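You operate a simulated robot arm through the tools that you are given. There is no shell and no other tool.

The job below is to be done with a simulated robot arm. You get a single attempt, and the scene is never put back.

JOB
Test cube D alone in the pulse tester: over 15 goes to REJECT.
Fine: switch it on; one press; 15 or less goes back in its spot; switch off after.

The check looks at the end state, three seconds after you hand in, the way a careful person would. Anything else that was tipped, shoved, dropped, spilled or broken makes it a failure.

ROBOT AND FRAMES
A 7-joint arm with a two-finger parallel gripper, fixed in place. Base frame: the origin is at the foot of the arm, x ahead of it, y to its left, z up. Lengths are in cm, angles in degrees, forces in N, time in s.
With the tool pointing down near the work surface it reaches from about 30 to 70 cm from the base axis. Its first joint turns from -66.0 to 66.0 degrees. Payload 1.57 kg.
The tool frame sits at the grasp point between the pads (the TCP): z along the fingers, y along the line on which they close. The tips reach 3 cm beyond it. Largest opening 11 cm; finger width 2.4, thickness 1.2; the body of the gripper, 4.8 by 11.2 cm, starts 7.8 cm behind the TCP.
Orientation is that of the tool frame in the base frame, as [roll, pitch, yaw] about the fixed x, y, z axes, in that order (R = Rz(yaw) Ry(pitch) Rx(roll)). With the fingers straight down and closing along the base's y, the tool's x points along the base's -x, its y along +y and its z along -z.

CONTROLS
- The arm moves only by the tool jog_arm. Its argument "deltas" is a list that holds one entry, the list of rows, each a list of 7 numbers: the shift along the tool's x, y, z in units of 400 mm (1.0 is 400 mm), then the turn, a rotation vector about the tool's x, y, z in units of 60 degrees (1.0 is 60 degrees), then the closure in counts, from 0 (fully open) to 255 (shut). In form: [[[dx, dy, dz, rx, ry, rz, jaw], ...]]. A call has 1 to 20 rows; each row is the pose to reach, as a shift and turn from the pose commanded when the call began, along the tool's axes at that moment. A call with a number of a shift or a turn outside -1 to 1 is refused whole. Each row takes 0.2 s and may step no farther than 5 cm and 8.6 degrees from the row before; otherwise, or with a gripper value out of range, the whole call is refused. Where a pose cannot be reached the arm comes as near as it can. A force on the tool above 40 N (or 10 N above the force at the start of the call, whichever is more), or a blocked arm, ends the call early, and 0.2 s more pass. Each finger travels about 10.8 cm/s and halts on what it meets, pressing with about 32 N; the grip force reading is that of the motor and also rises with nothing between the fingers. The clock runs only during rows and for 0.2 s after the last one: add rows that repeat a pose to give the fingers time. The reply holds the time, the measured pose of the TCP, the force on the tool along the base axes, the opening and the grip force, in the units named above and with some noise, with the torque about the TCP (base axes, N m) and any sound that the robot's microphone picked up, and new pictures: "pictures" is both (left out), scene, wrist or none.
- Cameras (640 x 400 px; columns grow to the right, rows downward): "scene" is fixed at [15.46, -38.67, 140.43]; the picture's right is [0.84, -0.54, 0.00], its down [-0.31, -0.49, -0.81] and it looks along [0.44, 0.68, -0.59] (base axes); focal length 297 px, centre (320, 200). "wrist" rides on the gripper at [7, 1.6, -14.1] in the tool frame; the picture's right is [-0.23, 0.97, 0.00], its down [-0.86, -0.20, -0.48] and it looks along [-0.47, -0.11, 0.88] (tool axes); focal length 222 px, centre (320, 200). There is no depth. A picture from a camera that has moved, and an enlarged one, comes with that camera's place and axes in the base frame and with its lens.
- enlarge(camera, box): a new picture of the part [left, top, right, bottom] of that camera's present view, enlarged. It takes no simulated time.
- sign_off(): hands the job in; it is judged then, once.

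Nothing tells you positions but the pictures and the camera data. Unless the task says otherwise, let go and move clear before handing in.

The tools are called after "Request:" by a JSON object that holds its "fn" and its "kwargs". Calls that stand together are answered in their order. jog_arm: Moves the arm, as the interface text tells. Its arguments: {"type":"object","properties":{"deltas":{"type":"array","items":{"type":"array","items":{"type":"array","items":{"type":"number"}}}},"pictures":{"type":"string","enum":["both","scene","wrist","none"]}},"required":["deltas"]} The other tools are called the same way: enlarge (camera, box) takes an enlarged picture of a part of a camera's view; sign_off () hands the job in.

At the start:

```text
clock: 0.0
position: [45.1, -18.96, 120.6]
ee_rot: [-180.0, 0.1, 180.0]
ft_force: [-0.2, 0.4, -0.3]
ft_torque: [0.03, 0.05, 0.01]
gripper_width: 11.03
gripper_force: 0.1
```

scene: 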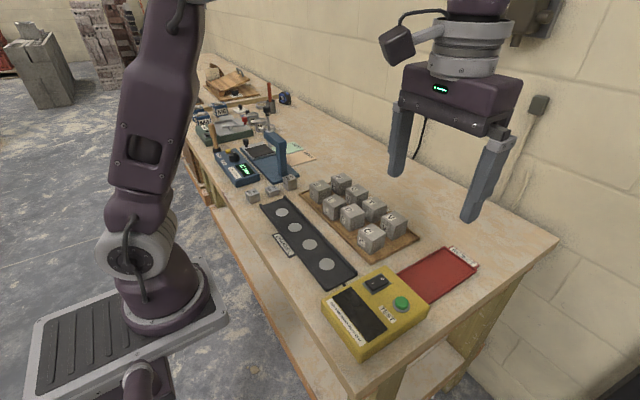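
wrist: 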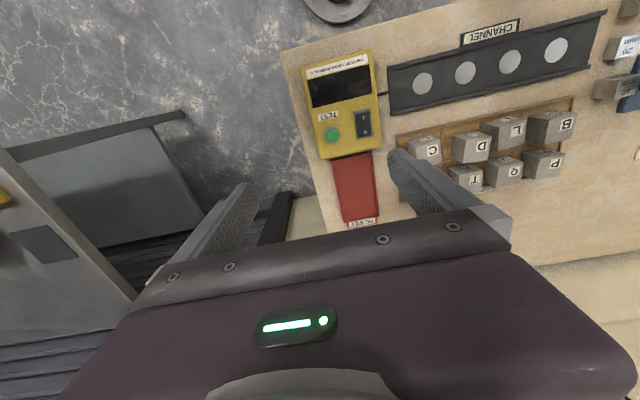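

I see a yellow tester with a screen, a rocker switch and a green TEST button, a black CHANNEL strip with four pads, a board of lettered cubes, and a red REJECT tray. I'll enlarge parts of the pictures to read the labels before moving.

Request:
{"fn": "enlarge", "kwargs": {"camera": "scene", "box": [230, 160, 490, 370]}}

Request:
{"fn": "enlarge", "kwargs": {"camera": "wrist", "box": [280, 10, 600, 230]}}

Request:
{"fn": "enlarge", "kwargs": {"camera": "scene", "box": [300, 260, 490, 360]}}

```text
1.90 times, centred on (360, 265) of scene
camera zoom: at [15.46, -38.67, 140.43], right [0.84, -0.54, 0.0], down [-0.31, -0.49, -0.81], along [0.44, 0.68, -0.59], focal length 566 px, centre (244, 76)
```

zoom: 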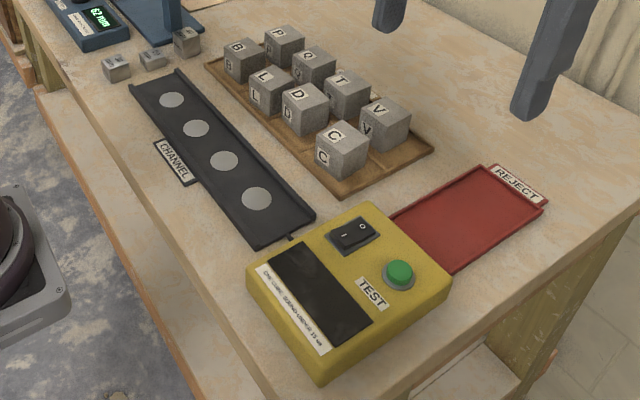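

```text
1.82 times, centred on (440, 120) of wrist
camera zoom: at [38.07, -17.48, 134.78], right [0.23, 0.97, 0.0], down [0.86, -0.2, 0.48], along [0.47, -0.11, -0.88], focal length 404 px, centre (102, 346)
```

zoom: 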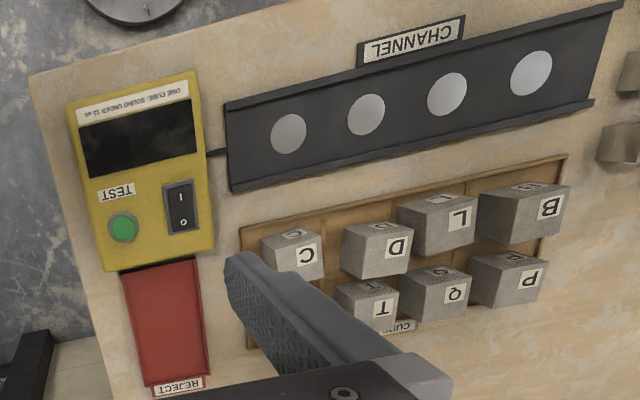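

```text
3.37 times, centred on (395, 310) of scene
camera zoom: at [15.46, -38.67, 140.43], right [0.84, -0.54, 0.0], down [-0.31, -0.49, -0.81], along [0.44, 0.68, -0.59], focal length 1001 px, centre (67, -170)
```

zoom: 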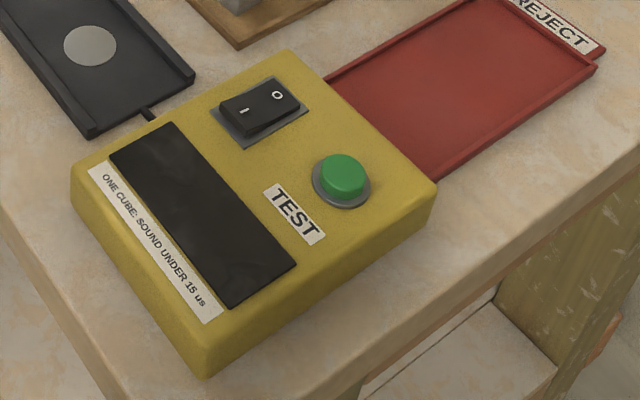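

The tester's button triangulates to about (48.5, -17, 88), the channel runs along y at x≈45, and cube D is near (60, 13). I'll move the wrist camera over the cubes, staying high, for better measurements.

Request:
{"fn": "jog_arm", "kwargs": {"deltas": [[[-0.01, 0.0964, 0.02, 0, 0, 0, 0], [-0.02, 0.193, 0.04, 0, 0, 0, 0], [-0.03, 0.289, 0.06, 0, 0, 0, 0], [-0.04, 0.386, 0.08, 0, 0, 0, 0], [-0.05, 0.482, 0.1, 0, 0, 0, 0], [-0.06, 0.579, 0.12, 0, 0, 0, 0], [-0.07, 0.675, 0.14, 0, 0, 0, 0], [-0.07, 0.675, 0.14, 0, 0, 0, 0]]]}}

```text
clock: 1.8
position: [47.88, 7.97, 115.02]
ee_rot: [-179.9, 0.1, 180.0]
ft_force: [0.0, 0.5, 0.9]
ft_torque: [-0.01, 0.03, -0.02]
gripper_width: 11.01
gripper_force: 0.1
camera wrist: at [40.95, 9.51, 129.21], right [0.23, 0.97, 0.0], down [0.85, -0.2, 0.48], along [0.47, -0.11, -0.88], focal length 222 px, centre (320, 200)
```

scene: 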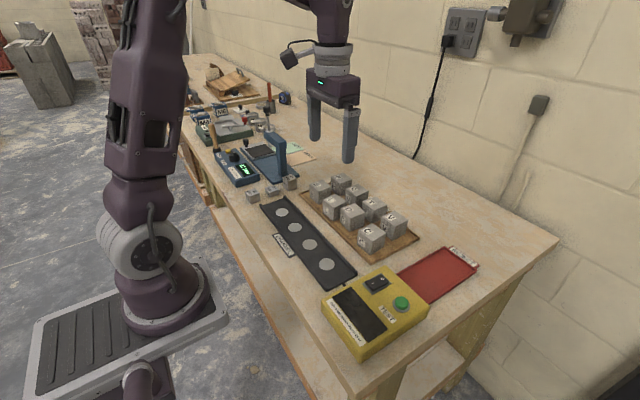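
wrist: 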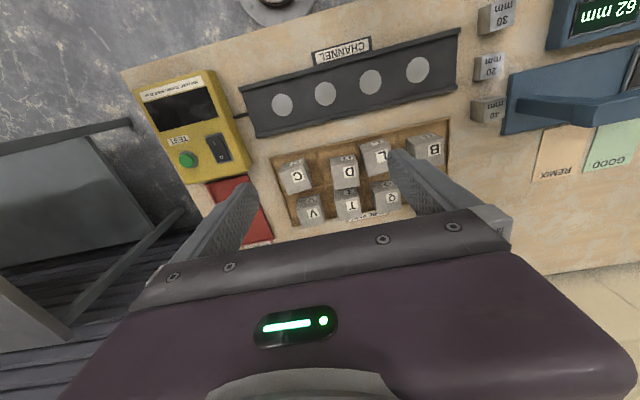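

The wrist view now covers the channel, cubes and tester. I'll zoom in to measure.

Request:
{"fn": "enlarge", "kwargs": {"camera": "wrist", "box": [240, 30, 480, 230]}}

Request:
{"fn": "enlarge", "kwargs": {"camera": "scene", "box": [290, 165, 430, 265]}}

Request:
{"fn": "enlarge", "kwargs": {"camera": "wrist", "box": [120, 60, 280, 250]}}

Request:
{"fn": "enlarge", "kwargs": {"camera": "scene", "box": [240, 180, 370, 300]}}

```text
2.00 times, centred on (360, 130) of wrist
camera zoom: at [40.95, 9.51, 129.21], right [0.23, 0.97, 0.0], down [0.85, -0.2, 0.48], along [0.47, -0.11, -0.88], focal length 444 px, centre (240, 340)
```

zoom: 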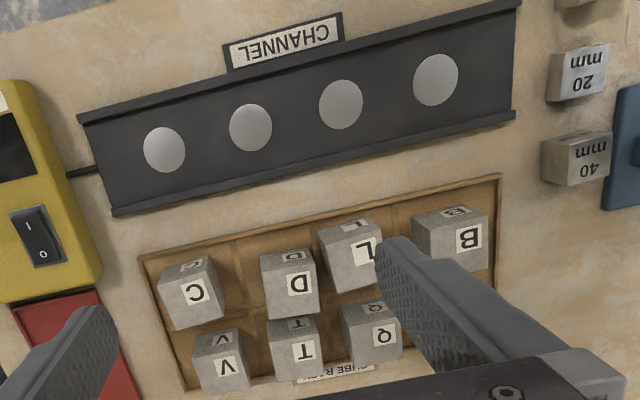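

```text
4.00 times, centred on (360, 215) of scene
camera zoom: at [15.46, -38.67, 140.43], right [0.84, -0.54, 0.0], down [-0.31, -0.49, -0.81], along [0.44, 0.68, -0.59], focal length 1189 px, centre (160, 140)
```

zoom: 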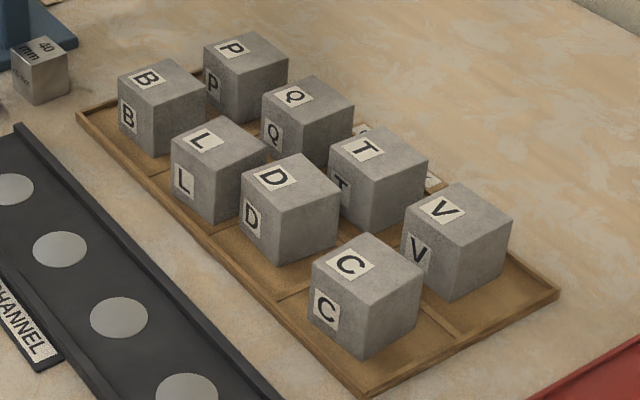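

```text
2.11 times, centred on (200, 155) of wrist
camera zoom: at [40.95, 9.51, 129.21], right [0.23, 0.97, 0.0], down [0.85, -0.2, 0.48], along [0.47, -0.11, -0.88], focal length 468 px, centre (573, 295)
```

zoom: 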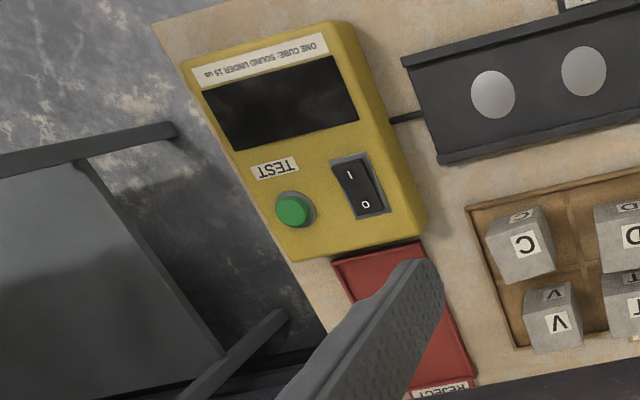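

```text
3.33 times, centred on (305, 240) of scene
camera zoom: at [15.46, -38.67, 140.43], right [0.84, -0.54, 0.0], down [-0.31, -0.49, -0.81], along [0.44, 0.68, -0.59], focal length 991 px, centre (370, 67)
```

zoom: 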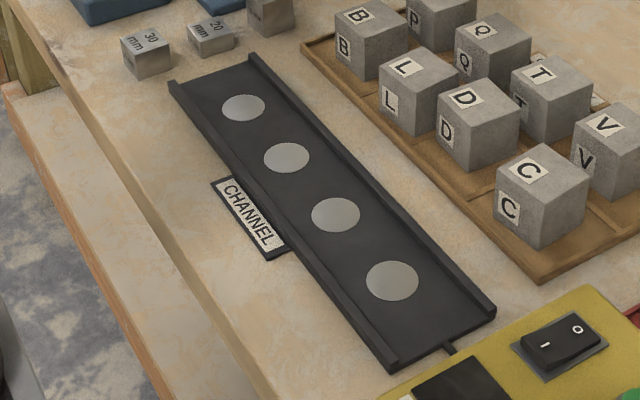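

I need finer measurements of D and its neighbours, so I'll zoom in tighter on both cameras.

Request:
{"fn": "enlarge", "kwargs": {"camera": "wrist", "box": [305, 135, 417, 205]}}

Request:
{"fn": "enlarge", "kwargs": {"camera": "scene", "box": [325, 185, 405, 235]}}

```text
5.71 times, centred on (361, 170) of wrist
camera zoom: at [40.95, 9.51, 129.21], right [0.23, 0.97, 0.0], down [0.85, -0.2, 0.48], along [0.47, -0.11, -0.88], focal length 1269 px, centre (86, 371)
```

zoom: 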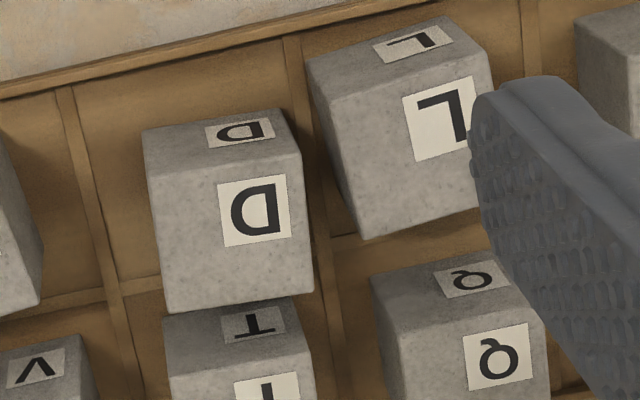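

```text
8.00 times, centred on (365, 210) of scene
camera zoom: at [15.46, -38.67, 140.43], right [0.84, -0.54, 0.0], down [-0.31, -0.49, -0.81], along [0.44, 0.68, -0.59], focal length 2378 px, centre (-40, 120)
```

zoom: 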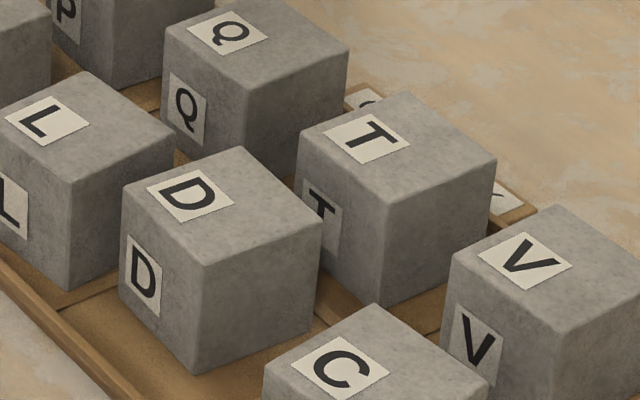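

D's top is around (57.5, 10.6), z≈90.5, with sides of about 4.9 cm and a yaw of roughly -3°. The gap to L is too tight for a finger and the gap to T is about 2 cm, so I'll grip D along x and turn the gripper about -87° on the way over D.

Request:
{"fn": "jog_arm", "kwargs": {"deltas": [[[-0.02, 0.005, 0.01, 0, 0, -0.125, 0], [-0.04, 0.01, 0.02, 0, 0, -0.25, 0], [-0.06, 0.015, 0.03, 0, 0, -0.375, 0], [-0.08, 0.02, 0.04, 0, 0, -0.5, 0], [-0.1, 0.025, 0.05, 0, 0, -0.625, 0], [-0.125, 0.0325, 0.06, 0, 0, -0.75, 0], [-0.125, 0.0325, 0.06, 0, 0, -0.75, 0]]], "pictures": "none"}}

Request:
{"fn": "jog_arm", "kwargs": {"deltas": [[[0, 0, 0, 0, 0, -0.12, 0], [0, 0, 0, 0, 0, -0.24, 0], [0, 0, 0, 0, 0, -0.36, 0], [0, 0, 0, 0, 0, -0.48, 0], [0, 0, 0, 0, 0, -0.6, 0], [0, 0, 0, 0, 0, -0.695, 0], [0, 0, 0, 0, 0, -0.695, 0]]]}}

```text
clock: 3.4
position: [52.88, 9.45, 112.69]
ee_rot: [180.0, 0.0, -134.9]
ft_force: [0.6, 0.2, 1.0]
ft_torque: [0.01, -0.01, -0.01]
gripper_width: 11.02
gripper_force: 0.1
```

```text
clock: 5.0
position: [52.75, 9.3, 112.51]
ee_rot: [180.0, 0.0, -93.3]
ft_force: [0.5, -1.0, 0.2]
ft_torque: [-0.02, -0.03, 0.02]
gripper_width: 11.0
gripper_force: 0.1
camera wrist: at [50.81, 2.31, 126.76], right [-0.96, 0.28, 0.0], down [0.25, 0.84, 0.48], along [0.13, 0.46, -0.88], focal length 222 px, centre (320, 200)
```

scene: 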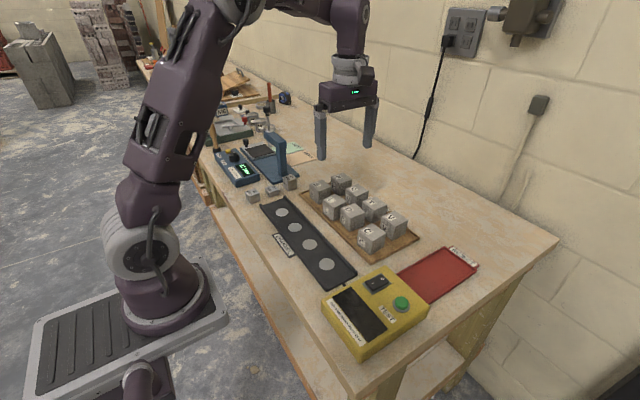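
wrist: 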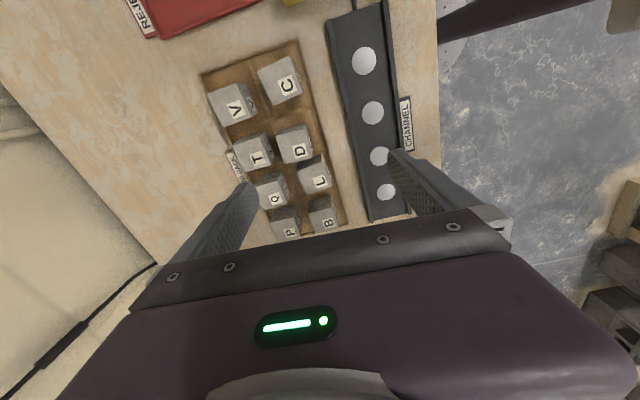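

The gripper is turned and the wrist view now looks along +y over the rack. I'll zoom in to refine D's position.

Request:
{"fn": "enlarge", "kwargs": {"camera": "wrist", "box": [210, 100, 370, 200]}}

Request:
{"fn": "enlarge", "kwargs": {"camera": "wrist", "box": [300, 0, 460, 220]}}

```text
4.00 times, centred on (290, 150) of wrist
camera zoom: at [50.81, 2.31, 126.76], right [-0.96, 0.28, 0.0], down [0.25, 0.84, 0.48], along [0.13, 0.46, -0.88], focal length 888 px, centre (440, 400)
```

zoom: 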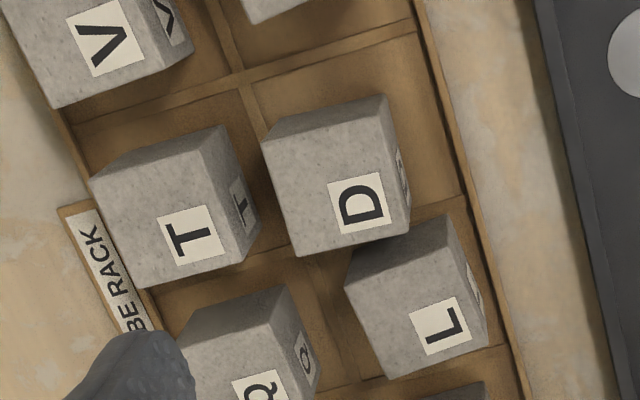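

```text
1.82 times, centred on (380, 110) of wrist
camera zoom: at [50.81, 2.31, 126.76], right [-0.96, 0.28, 0.0], down [0.25, 0.84, 0.48], along [0.13, 0.46, -0.88], focal length 404 px, centre (211, 364)
```

zoom: 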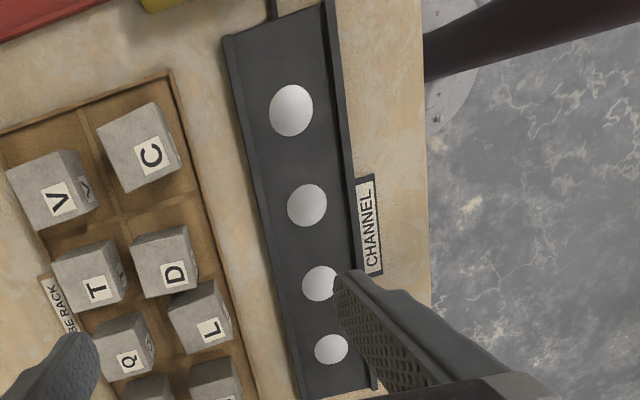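

I'll zoom tighter on D to get its top-face corners.

Request:
{"fn": "enlarge", "kwargs": {"camera": "wrist", "box": [265, 115, 329, 170]}}

Request:
{"fn": "enlarge", "kwargs": {"camera": "wrist", "box": [225, 120, 289, 175]}}

```text
7.27 times, centred on (297, 142) of wrist
camera zoom: at [50.81, 2.31, 126.76], right [-0.96, 0.28, 0.0], down [0.25, 0.84, 0.48], along [0.13, 0.46, -0.88], focal length 1615 px, centre (487, 618)
```

zoom: 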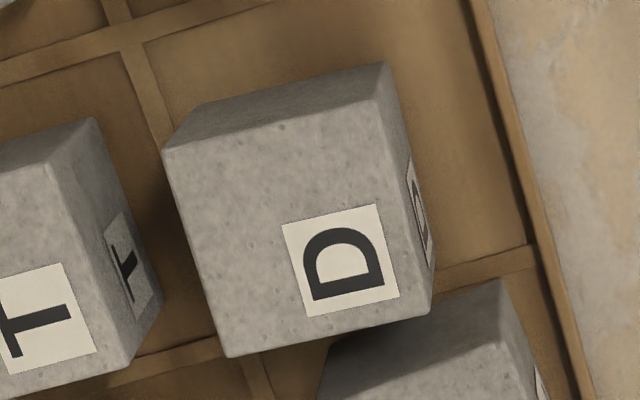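

```text
7.27 times, centred on (257, 148) of wrist
camera zoom: at [50.81, 2.31, 126.76], right [-0.96, 0.28, 0.0], down [0.25, 0.84, 0.48], along [0.13, 0.46, -0.88], focal length 1615 px, centre (778, 582)
```

zoom: 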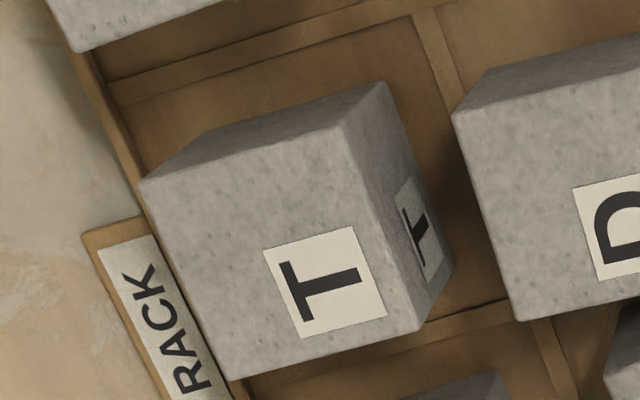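

D's centre comes out at (57.8, 10.5), top z≈90.1, side 5 cm, yaw ≈-3.5°. The channel pads sit at x≈43.4 and y≈1.8, 9.9, 18 and 26. I'll check the rail height and the rack before I grip.

Request:
{"fn": "enlarge", "kwargs": {"camera": "scene", "box": [300, 235, 380, 300]}}

Request:
{"fn": "enlarge", "kwargs": {"camera": "scene", "box": [255, 190, 320, 240]}}

```text
6.15 times, centred on (340, 268) of scene
camera zoom: at [15.46, -38.67, 140.43], right [0.84, -0.54, 0.0], down [-0.31, -0.49, -0.81], along [0.44, 0.68, -0.59], focal length 1829 px, centre (197, -215)
```

zoom: 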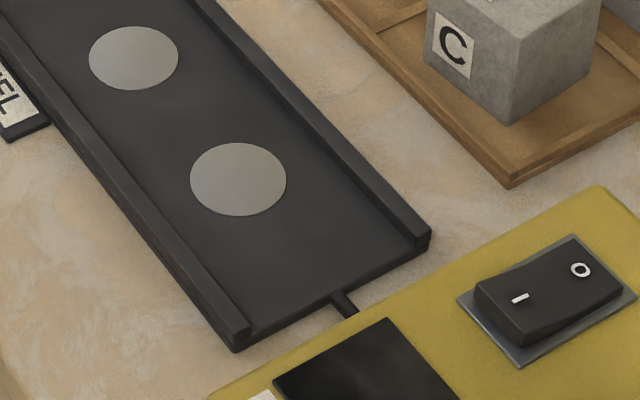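

```text
8.00 times, centred on (288, 215) of scene
camera zoom: at [15.46, -38.67, 140.43], right [0.84, -0.54, 0.0], down [-0.31, -0.49, -0.81], along [0.44, 0.68, -0.59], focal length 2378 px, centre (580, 80)
```

zoom: 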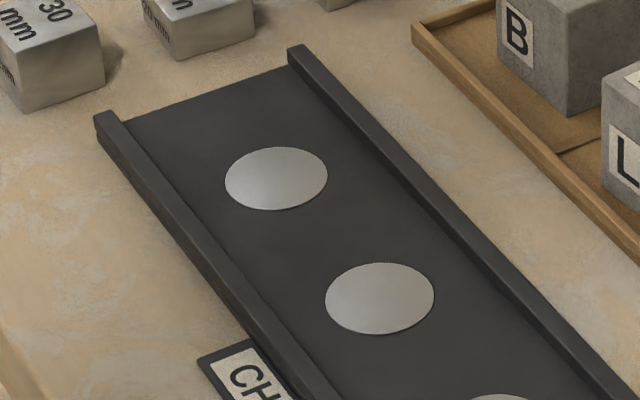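

The rails stand only about 0.5 cm above the channel floor, so gripping with the tips 1.5 cm above the cube's base will clear them. I'll hover above D with a narrowed opening of about 6.2 cm.

Request:
{"fn": "jog_arm", "kwargs": {"deltas": [[[-0.009, -0.03, 0.08, 0, 0, 0, 111], [-0.0185, -0.06, 0.17, 0, 0, 0, 111], [-0.028, -0.09, 0.27, 0, 0, 0, 111], [-0.037, -0.1205, 0.375, 0, 0, 0, 111], [-0.037, -0.1205, 0.375, 0, 0, 0, 111], [-0.037, -0.1205, 0.375, 0, 0, 0, 111]]]}}

```text
clock: 6.4
position: [57.77, 10.25, 97.55]
ee_rot: [-180.0, 0.0, -93.3]
ft_force: [0.0, 0.3, 0.0]
ft_torque: [0.0, -0.02, -0.02]
gripper_width: 6.22
gripper_force: 0.0
camera wrist: at [55.64, 3.33, 111.77], right [-0.96, 0.28, 0.0], down [0.25, 0.84, 0.48], along [0.14, 0.46, -0.88], focal length 222 px, centre (320, 200)
```

scene: 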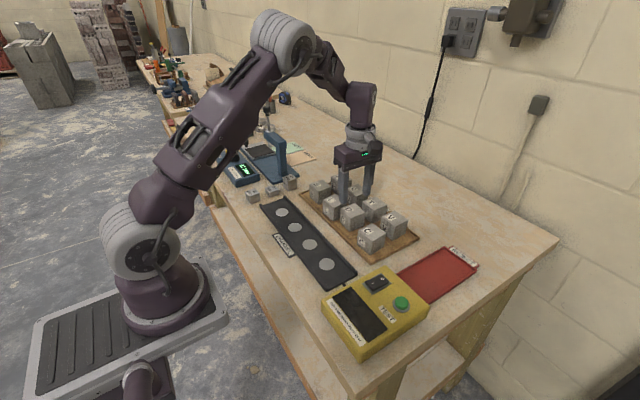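
wrist: 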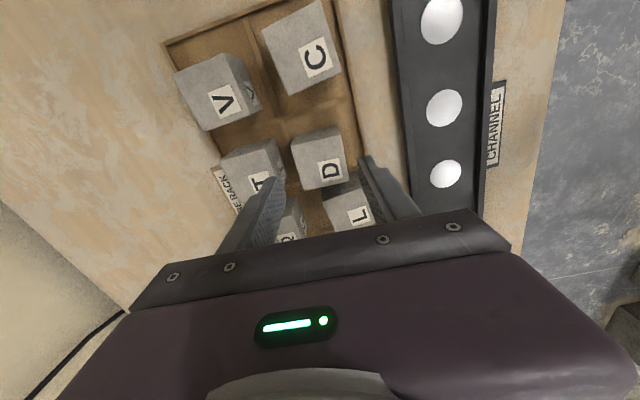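

The opening reads 6.22 as intended. I'll zoom to check how the tips line up with D and T.

Request:
{"fn": "enlarge", "kwargs": {"camera": "wrist", "box": [210, 110, 400, 240]}}

Request:
{"fn": "enlarge", "kwargs": {"camera": "scene", "box": [310, 140, 410, 240]}}

```text
3.08 times, centred on (305, 175) of wrist
camera zoom: at [55.64, 3.33, 111.77], right [-0.96, 0.28, 0.0], down [0.25, 0.84, 0.48], along [0.14, 0.46, -0.88], focal length 684 px, centre (366, 277)
```

zoom: 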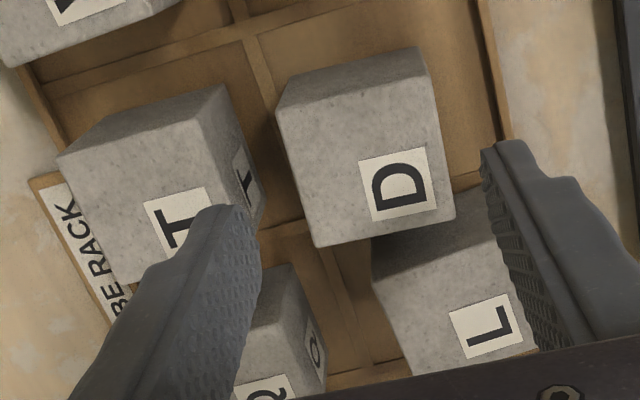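

```text
4.00 times, centred on (360, 190) of scene
camera zoom: at [15.46, -38.67, 140.43], right [0.84, -0.54, 0.0], down [-0.31, -0.49, -0.81], along [0.44, 0.68, -0.59], focal length 1189 px, centre (160, 240)
```

zoom: 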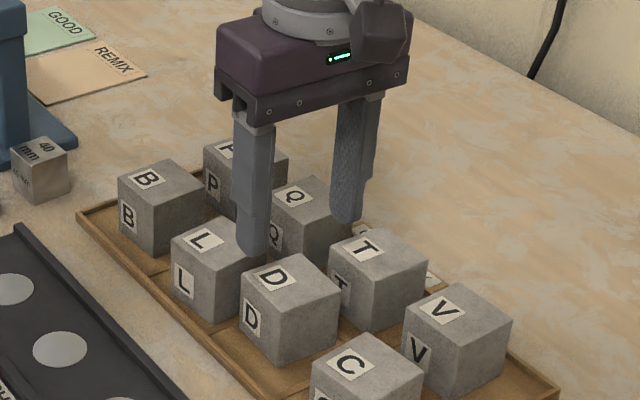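

D's centre reads (57.7, 10.6) here, matching the gripper to within 0.2 cm, and there is about 0.5 cm of clearance to T. I'll descend so the tips end about 1.5 cm above D's base.

Request:
{"fn": "jog_arm", "kwargs": {"deltas": [[[-0.005, 0, 0.05, 0, 0, 0, 111], [-0.005, 0, 0.1, 0, 0, 0, 111], [-0.005, 0, 0.14, 0, 0, 0, 111], [-0.005, 0, 0.17, 0, 0, 0, 111], [-0.005, 0, 0.2, 0, 0, 0, 111], [-0.005, 0, 0.2, 0, 0, 0, 111]]]}}

```text
clock: 7.8
position: [57.91, 10.7, 89.59]
ee_rot: [180.0, 0.0, -93.4]
ft_force: [-0.8, -0.7, 0.0]
ft_torque: [-0.04, 0.01, 0.01]
gripper_width: 6.16
gripper_force: 0.1
camera wrist: at [55.73, 3.7, 103.75], right [-0.96, 0.28, 0.0], down [0.25, 0.84, 0.48], along [0.14, 0.46, -0.88], focal length 222 px, centre (320, 200)
```

scene: 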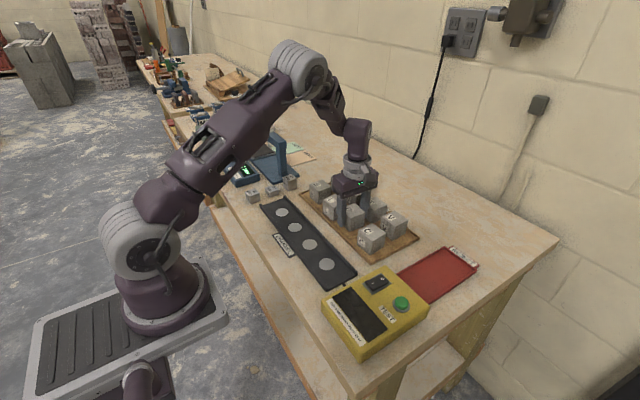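
wrist: 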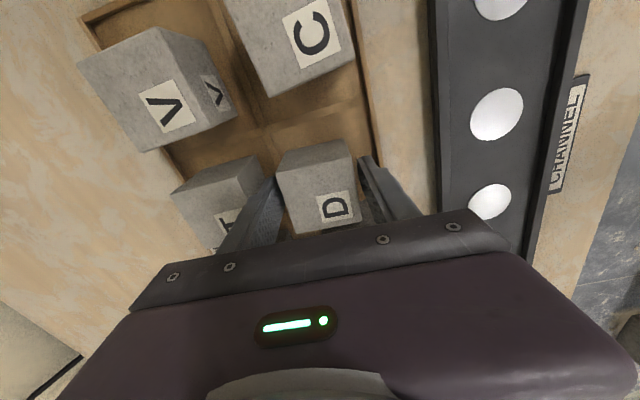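

The fingers straddle D without touching anything (force near zero). I'll close on D.

Request:
{"fn": "jog_arm", "kwargs": {"deltas": [[[0, 0, 0, 0, 0, 0, 150], [0, 0, 0, 0, 0, 0, 180], [0, 0, 0, 0, 0, 0, 200], [0, 0, 0, 0, 0, 0, 200]]]}}

Request:
{"fn": "enlarge", "kwargs": {"camera": "wrist", "box": [160, 130, 420, 260]}}

```text
clock: 8.8
position: [57.94, 10.66, 89.65]
ee_rot: [-180.0, 0.0, -93.3]
ft_force: [-0.7, 0.4, -0.5]
ft_torque: [0.01, 0.02, 0.0]
gripper_width: 5.0
gripper_force: 32.4
camera wrist: at [55.74, 3.7, 103.76], right [-0.96, 0.28, 0.0], down [0.25, 0.84, 0.48], along [0.14, 0.46, -0.88], focal length 222 px, centre (320, 200)
```

scene: 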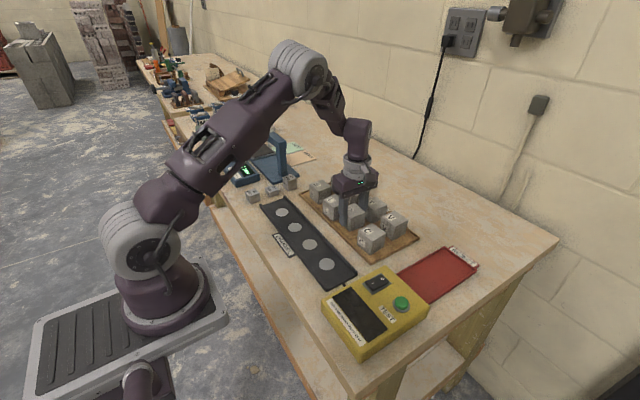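
wrist: 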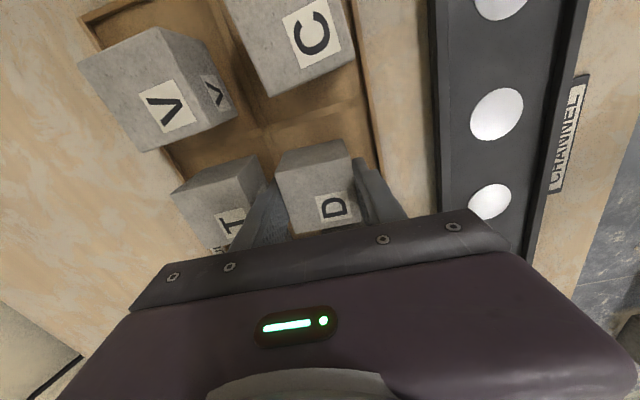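

```text
2.46 times, centred on (290, 195) of wrist
camera zoom: at [55.74, 3.7, 103.76], right [-0.96, 0.28, 0.0], down [0.25, 0.84, 0.48], along [0.14, 0.46, -0.88], focal length 547 px, centre (394, 212)
```

zoom: 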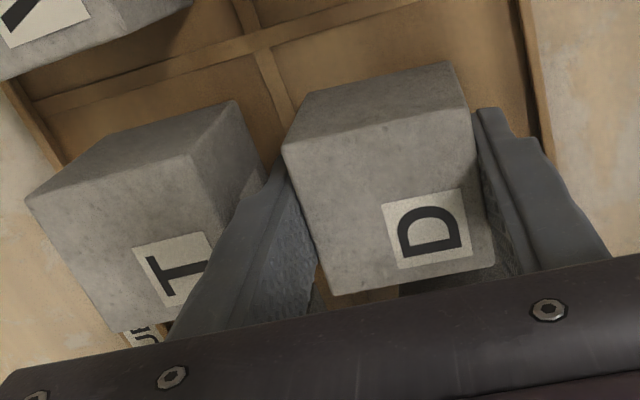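

The grip is firm at 5.0 cm and 32 N. I'll lift straight up 8 cm.

Request:
{"fn": "jog_arm", "kwargs": {"deltas": [[[0, 0, -0.03, 0, 0, 0, 200], [0, 0, -0.08, 0, 0, 0, 200], [0, 0, -0.14, 0, 0, 0, 200], [0, 0, -0.2, 0, 0, 0, 200], [0, 0, -0.2, 0, 0, 0, 200]]]}}

```text
clock: 10.0
position: [57.85, 10.74, 97.75]
ee_rot: [-180.0, 0.0, -93.2]
ft_force: [0.3, -0.4, -2.8]
ft_torque: [0.0, 0.01, -0.02]
gripper_width: 4.99
gripper_force: 31.8
camera wrist: at [55.82, 3.71, 111.95], right [-0.96, 0.28, 0.0], down [0.25, 0.84, 0.48], along [0.14, 0.46, -0.88], focal length 222 px, centre (320, 200)
```

scene: 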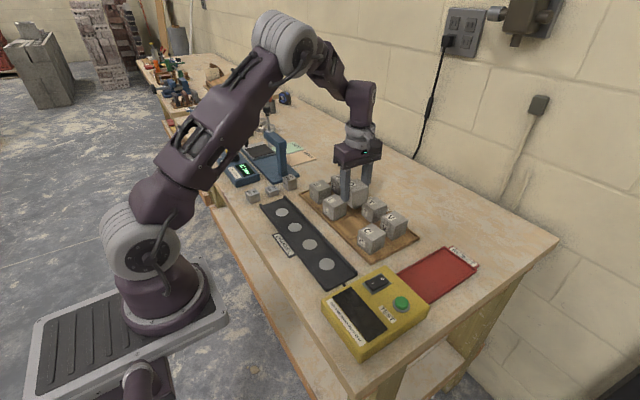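
wrist: 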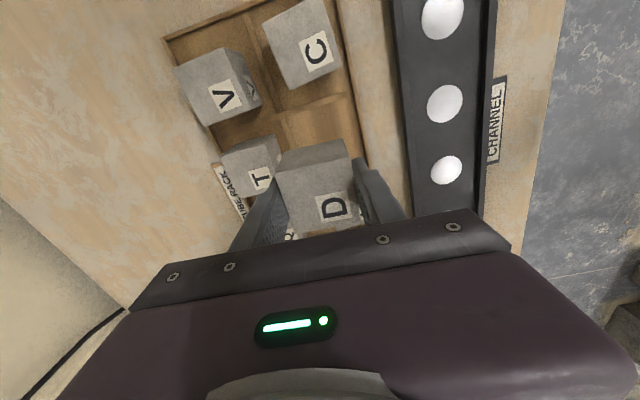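

D is held and clear of the other cubes. I'll move it over the second channel pad at (43.4, 9.95), squaring it to the channel.

Request:
{"fn": "jog_arm", "kwargs": {"deltas": [[[0.0063, 0.06, 0, 0, 0, -0.01, 200], [0.0157, 0.15, 0, 0, 0, -0.025, 200], [0.0252, 0.24, 0, 0, 0, -0.04, 200], [0.0336, 0.32, 0, 0, 0, -0.05, 200], [0.0378, 0.3602, 0, 0, 0, -0.055, 200], [0.0378, 0.3602, 0, 0, 0, -0.055, 200]]]}}

```text
clock: 11.4
position: [43.29, 10.07, 97.75]
ee_rot: [179.9, 0.0, -90.0]
ft_force: [0.3, 0.3, -2.7]
ft_torque: [-0.02, 0.02, 0.01]
gripper_width: 5.02
gripper_force: 31.8
camera wrist: at [41.69, 3.01, 111.91], right [-0.97, 0.23, 0.0], down [0.2, 0.85, 0.48], along [0.11, 0.47, -0.88], focal length 222 px, centre (320, 200)
```

scene: 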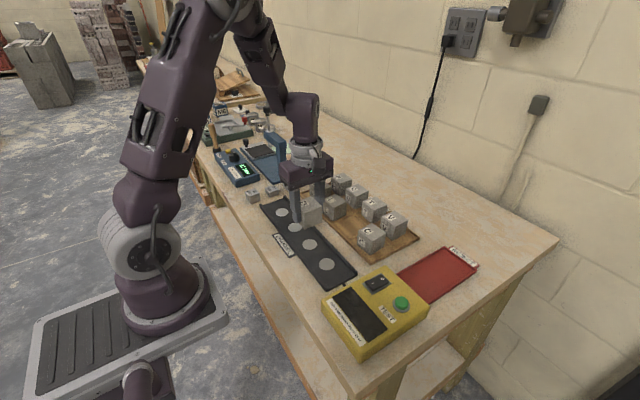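
wrist: 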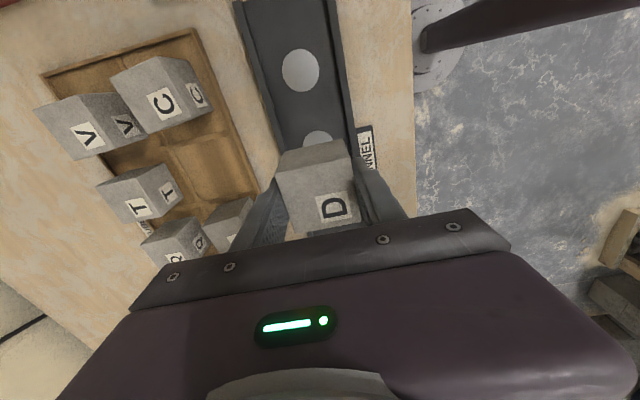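

D is over pad 2. I'll lower most of the way and then feel for the channel floor in small steps.

Request:
{"fn": "jog_arm", "kwargs": {"deltas": [[[0, 0, 0.05, 0, 0, 0, 200], [0, 0, 0.1, 0, 0, 0, 200], [0, 0, 0.15, 0, 0, 0, 200], [0, 0, 0.18, 0, 0, 0, 200], [0, 0, 0.18, 0, 0, 0, 200]]]}}

Request:
{"fn": "enlarge", "kwargs": {"camera": "scene", "box": [250, 170, 370, 270]}}

```text
clock: 12.6
position: [43.18, 9.85, 90.46]
ee_rot: [-179.9, 0.0, -90.0]
ft_force: [-0.7, 0.3, -2.9]
ft_torque: [-0.01, 0.0, 0.01]
gripper_width: 4.99
gripper_force: 32.0
camera wrist: at [41.63, 2.85, 104.73], right [-0.97, 0.23, 0.0], down [0.2, 0.86, 0.48], along [0.11, 0.47, -0.88], focal length 222 px, centre (320, 200)
```

scene: 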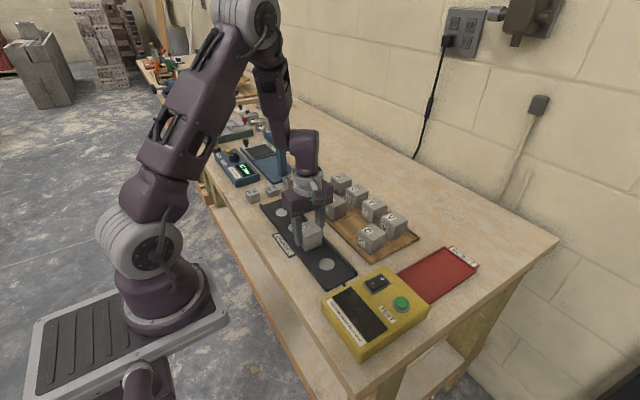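
wrist: 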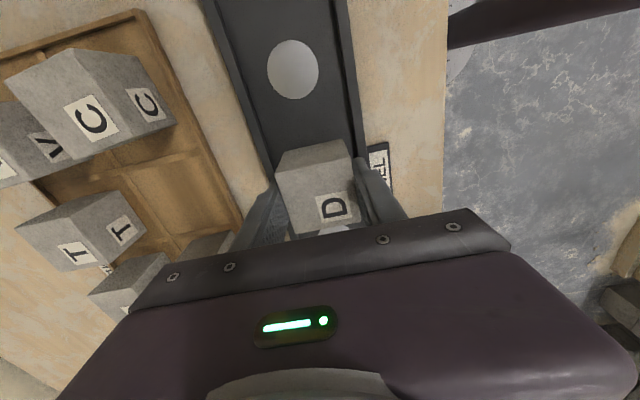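

```text
4.00 times, centred on (310, 220) of scene
camera zoom: at [15.46, -38.67, 140.43], right [0.84, -0.54, 0.0], down [-0.31, -0.49, -0.81], along [0.44, 0.68, -0.59], focal length 1189 px, centre (360, 120)
```

zoom: 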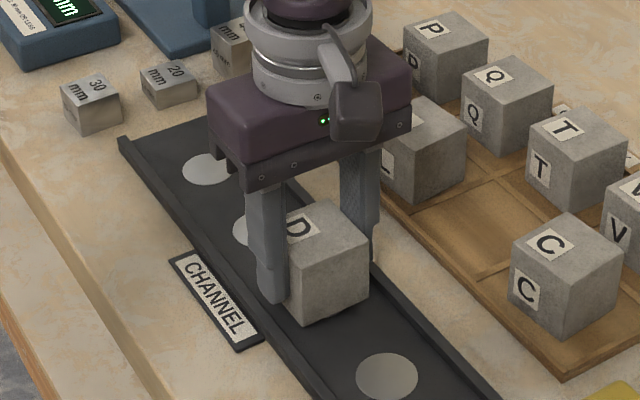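

The cube is about 1 cm or less above the channel floor. I'll step down gently.

Request:
{"fn": "jog_arm", "kwargs": {"deltas": [[[0, 0, 0.005, 0, 0, 0, 200], [0, 0, 0.01, 0, 0, 0, 200], [0, 0, 0.01, 0, 0, 0, 200]]], "pictures": "none"}}

```text
clock: 13.4
position: [43.36, 10.02, 90.09]
ee_rot: [-180.0, 0.0, -90.0]
ft_force: [0.5, 0.5, -2.5]
ft_torque: [0.01, -0.03, 0.04]
gripper_width: 4.97
gripper_force: 31.8
```

Request:
{"fn": "jog_arm", "kwargs": {"deltas": [[[0, 0, 0.004, 0, 0, 0, 200], [0, 0, 0.008, 0, 0, 0, 200], [0, 0, 0.008, 0, 0, 0, 200]]], "pictures": "none"}}

```text
clock: 14.2
position: [43.38, 10.1, 89.74]
ee_rot: [179.9, 0.0, -90.0]
ft_force: [-0.3, 0.3, -2.7]
ft_torque: [0.02, -0.03, 0.0]
gripper_width: 5.0
gripper_force: 32.0
```

There's no contact yet at z≈89.75, so I'll continue down in 0.1 cm steps.

Request:
{"fn": "jog_arm", "kwargs": {"deltas": [[[0, 0, 0.0025, 0, 0, 0, 200], [0, 0, 0.005, 0, 0, 0, 200], [0, 0, 0.005, 0, 0, 0, 200]]], "pictures": "none"}}

```text
clock: 15.0
position: [43.29, 10.01, 89.56]
ee_rot: [-179.9, 0.1, -90.0]
ft_force: [1.6, 0.8, 29.4]
ft_torque: [-0.04, 0.24, 0.03]
gripper_width: 4.96
gripper_force: 31.9
```

D is on the channel floor at TCP z≈89.6. I'll relieve the force slightly and then open to release.

Request:
{"fn": "jog_arm", "kwargs": {"deltas": [[[0, 0, -0.001, 0, 0, 0, 200], [0, 0, -0.0015, 0, 0, 0, 180], [0, 0, -0.0015, 0, 0, 0, 130], [0, 0, -0.0015, 0, 0, 0, 106], [0, 0, -0.0015, 0, 0, 0, 106]]]}}

Request:
{"fn": "enlarge", "kwargs": {"camera": "scene", "box": [250, 170, 370, 270]}}

```text
clock: 16.2
position: [43.3, 10.04, 89.46]
ee_rot: [179.9, 0.0, -90.0]
ft_force: [0.3, 0.2, 0.2]
ft_torque: [-0.01, 0.04, 0.02]
gripper_width: 6.42
gripper_force: 0.0
camera wrist: at [41.62, 2.94, 103.76], right [-0.97, 0.23, 0.0], down [0.2, 0.86, 0.48], along [0.11, 0.47, -0.88], focal length 222 px, centre (320, 200)
```

scene: 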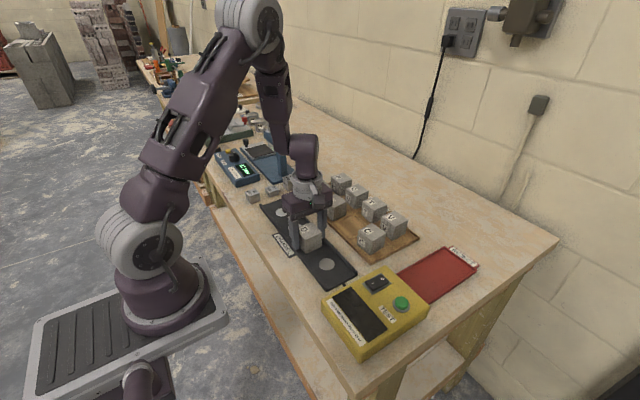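
wrist: 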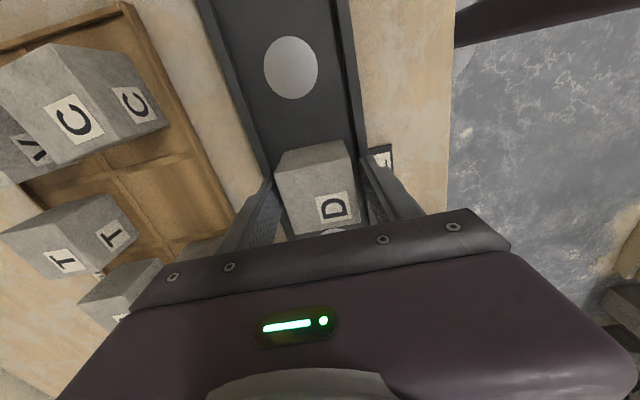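

```text
4.00 times, centred on (310, 220) of scene
camera zoom: at [15.46, -38.67, 140.43], right [0.84, -0.54, 0.0], down [-0.31, -0.49, -0.81], along [0.44, 0.68, -0.59], focal length 1189 px, centre (360, 120)
```

zoom: 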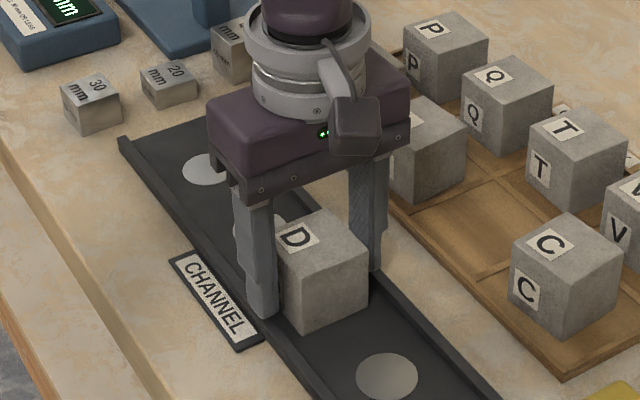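

D now stands free on pad 2. I'll rise straight up, then move over the tester with the fingers closed to measure the switch and button.

Request:
{"fn": "jog_arm", "kwargs": {"deltas": [[[0, 0, -0.05, 0, 0, 0, 106], [0, 0, -0.15, 0, 0, 0, 106], [0, 0, -0.27, 0, 0, 0, 106], [0, 0, -0.38, 0, 0, 0, 106], [0.09, -0.0125, -0.4, 0, 0, 0, 150], [0.19, -0.025, -0.4, 0, 0, 0, 200], [0.29, -0.0375, -0.4, 0, 0, 0, 255], [0.39, -0.05, -0.4, 0, 0, 0, 255], [0.48, -0.0625, -0.4, 0, 0, 0, 255], [0.55, -0.075, -0.4, 0, 0, 0, 255], [0.55, -0.075, -0.4, 0, 0, 0, 255]]]}}

```text
clock: 18.6
position: [46.36, -11.91, 105.46]
ee_rot: [-179.9, 0.0, -90.0]
ft_force: [-0.2, -1.0, -0.4]
ft_torque: [0.0, -0.03, 0.02]
gripper_width: 0.0
gripper_force: 21.4
camera wrist: at [44.64, -19.05, 119.7], right [-0.97, 0.23, 0.0], down [0.2, 0.86, 0.48], along [0.11, 0.47, -0.88], focal length 222 px, centre (320, 200)
```

scene: 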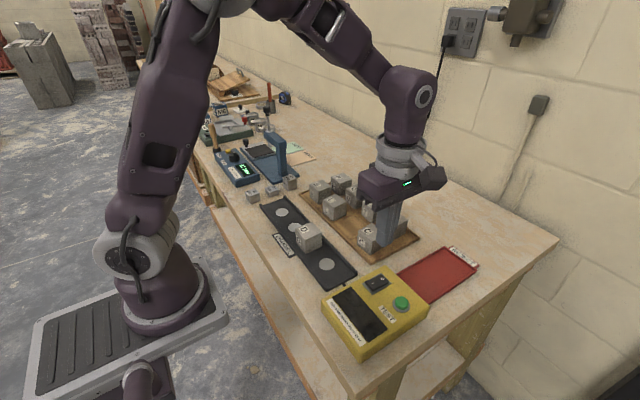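
wrist: 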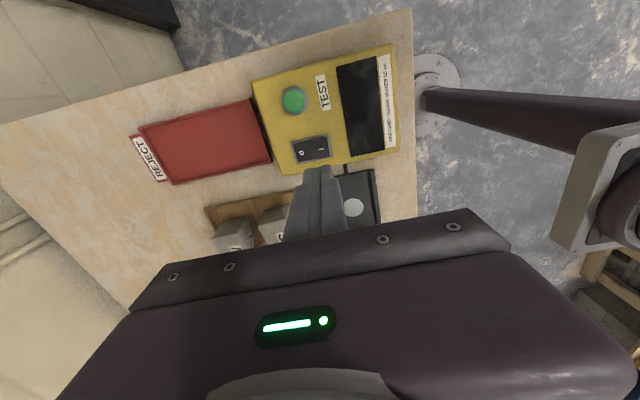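

The tester is fully visible now. I'll zoom in on the switch and button with both cameras to triangulate them.

Request:
{"fn": "enlarge", "kwargs": {"camera": "wrist", "box": [240, 30, 420, 190]}}

Request:
{"fn": "enlarge", "kwargs": {"camera": "scene", "box": [310, 255, 440, 365]}}

Request:
{"fn": "enlarge", "kwargs": {"camera": "wrist", "box": [120, 90, 290, 200]}}

```text
2.50 times, centred on (330, 110) of wrist
camera zoom: at [44.64, -19.05, 119.7], right [-0.97, 0.23, 0.0], down [0.2, 0.86, 0.48], along [0.11, 0.47, -0.88], focal length 555 px, centre (295, 425)
```

zoom: 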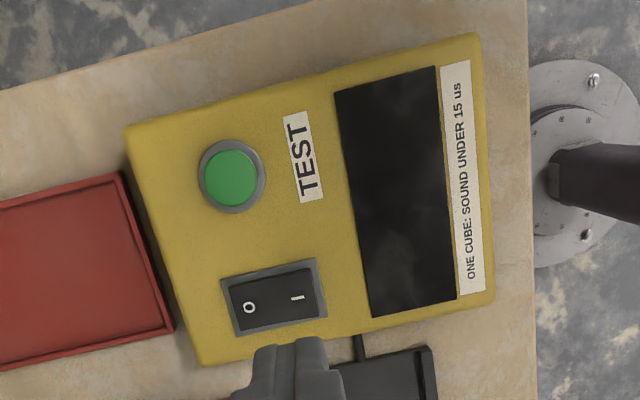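

```text
3.64 times, centred on (375, 310) of scene
camera zoom: at [15.46, -38.67, 140.43], right [0.84, -0.54, 0.0], down [-0.31, -0.49, -0.81], along [0.44, 0.68, -0.59], focal length 1081 px, centre (120, -200)
```

zoom: 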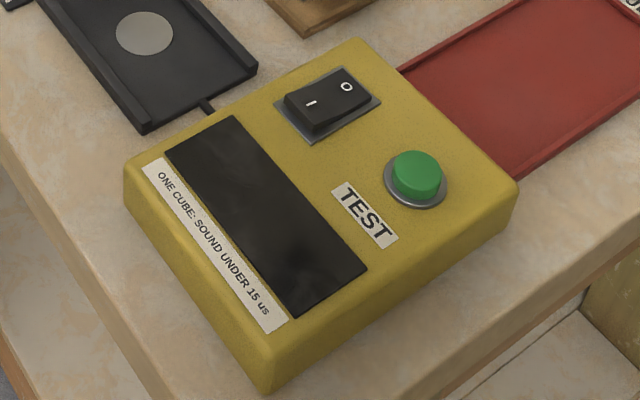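

```text
3.64 times, centred on (205, 145) of wrist
camera zoom: at [44.64, -19.05, 119.7], right [-0.97, 0.23, 0.0], down [0.2, 0.86, 0.48], along [0.11, 0.47, -0.88], focal length 808 px, centre (738, 400)
```

zoom: 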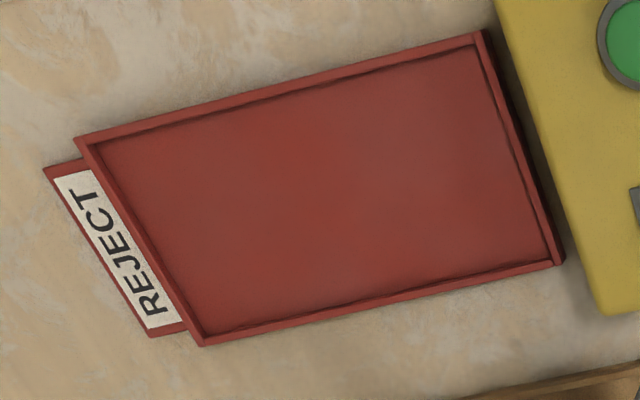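

The button is at about (48.4, -17.4), top z≈89.4. On the rocker, the I end is toward -x at about (46.3, -10.8) and sits raised, so the tester is off. I'll hover the closed fingertips over the I end.

Request:
{"fn": "jog_arm", "kwargs": {"deltas": [[[-0.01, 0.001, 0.07, 0, 0, 0, 255], [-0.02, 0.002, 0.15, 0, 0, 0, 255], [-0.029, 0.0025, 0.22, 0, 0, 0, 255], [-0.029, 0.0025, 0.275, 0, 0, 0, 255], [-0.029, 0.0025, 0.275, 0, 0, 0, 255]]]}}

Request:
{"fn": "enlarge", "kwargs": {"camera": "scene", "box": [330, 225, 440, 325]}}

Request:
{"fn": "enlarge", "kwargs": {"camera": "wrist", "box": [230, 100, 410, 230]}}

```text
clock: 19.8
position: [46.21, -10.67, 94.55]
ee_rot: [-180.0, 0.0, -90.0]
ft_force: [-0.9, -0.7, -0.2]
ft_torque: [-0.02, 0.03, 0.02]
gripper_width: 0.0
gripper_force: 21.5
camera wrist: at [44.57, -17.8, 108.75], right [-0.97, 0.23, 0.0], down [0.2, 0.86, 0.48], along [0.11, 0.47, -0.88], focal length 222 px, centre (320, 200)
```

scene: 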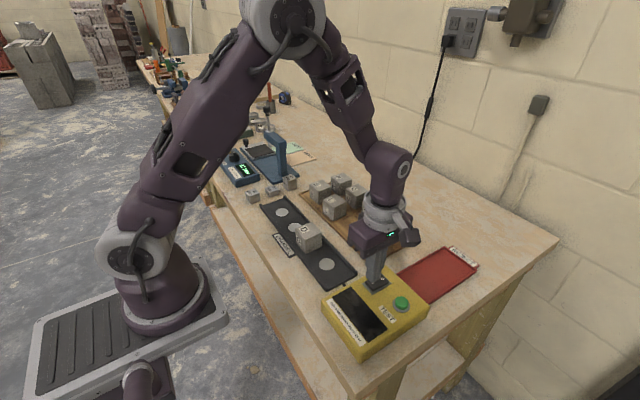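
wrist: 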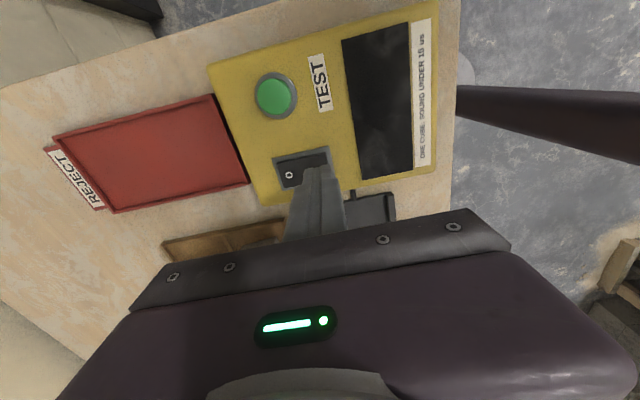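

```text
4.00 times, centred on (385, 275) of scene
camera zoom: at [15.46, -38.67, 140.43], right [0.84, -0.54, 0.0], down [-0.31, -0.49, -0.81], along [0.44, 0.68, -0.59], focal length 1189 px, centre (60, -100)
```

zoom: 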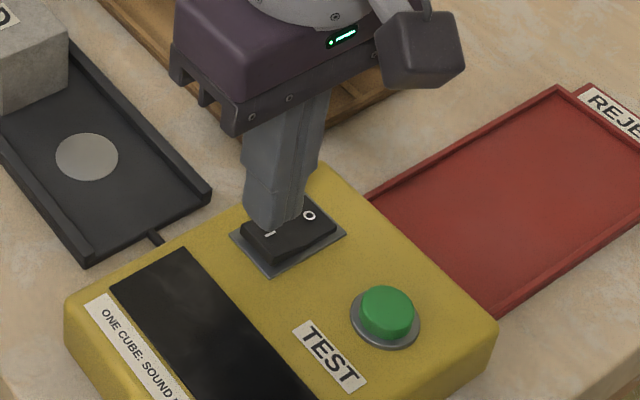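

```text
3.08 times, centred on (320, 165) of wrist
camera zoom: at [44.57, -17.8, 108.75], right [-0.97, 0.23, 0.0], down [0.2, 0.86, 0.48], along [0.11, 0.47, -0.88], focal length 684 px, centre (320, 308)
```

zoom: 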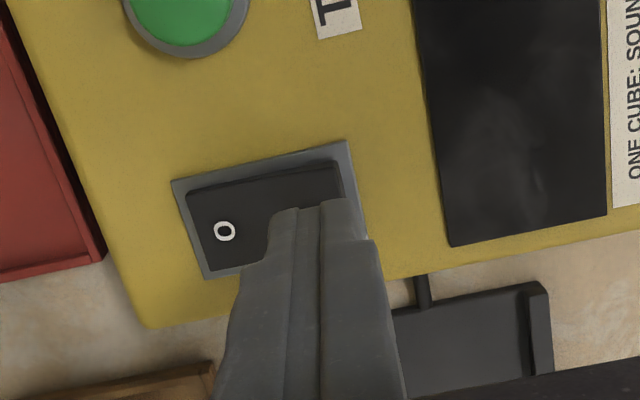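

The tips are over the I half, at x 45.0–47.4 against a pivot near 47.7. I'll step down slowly and listen for a click.

Request:
{"fn": "jog_arm", "kwargs": {"deltas": [[[0, 0, 0.01, 0, 0, 0, 255], [0, 0, 0.02, 0, 0, 0, 255], [0, 0, 0.03, 0, 0, 0, 255], [0, 0, 0.035, 0, 0, 0, 255], [0, 0, 0.04, 0, 0, 0, 255]]], "pictures": "none"}}

```text
clock: 21.0
position: [46.25, -10.82, 92.94]
ee_rot: [-180.0, -0.1, -90.0]
ft_force: [-1.0, 0.2, 1.1]
ft_torque: [0.01, 0.06, 0.02]
gripper_width: 0.0
gripper_force: 21.2
```

Request:
{"fn": "jog_arm", "kwargs": {"deltas": [[[0, 0, 0.0025, 0, 0, 0, 255], [0, 0, 0.005, 0, 0, 0, 255], [0, 0, 0.0075, 0, 0, 0, 255], [0, 0, 0.01, 0, 0, 0, 255]]], "pictures": "scene"}}

```text
clock: 22.1
position: [46.17, -10.89, 92.77]
ee_rot: [-179.9, 0.0, -90.0]
ft_force: [-6.9, 3.3, 17.9]
ft_torque: [0.12, 0.06, 0.02]
gripper_width: 0.01
gripper_force: 21.1
stopped in row 4: the force on the tool passed its limit at 44 N (the readings are from after the stop); the commanded pose is now the measured one
```

scene: 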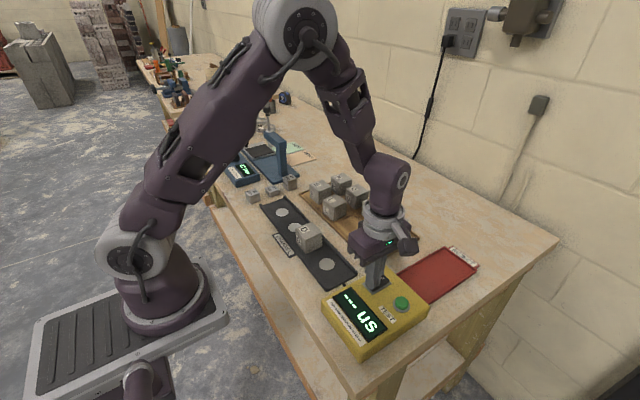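

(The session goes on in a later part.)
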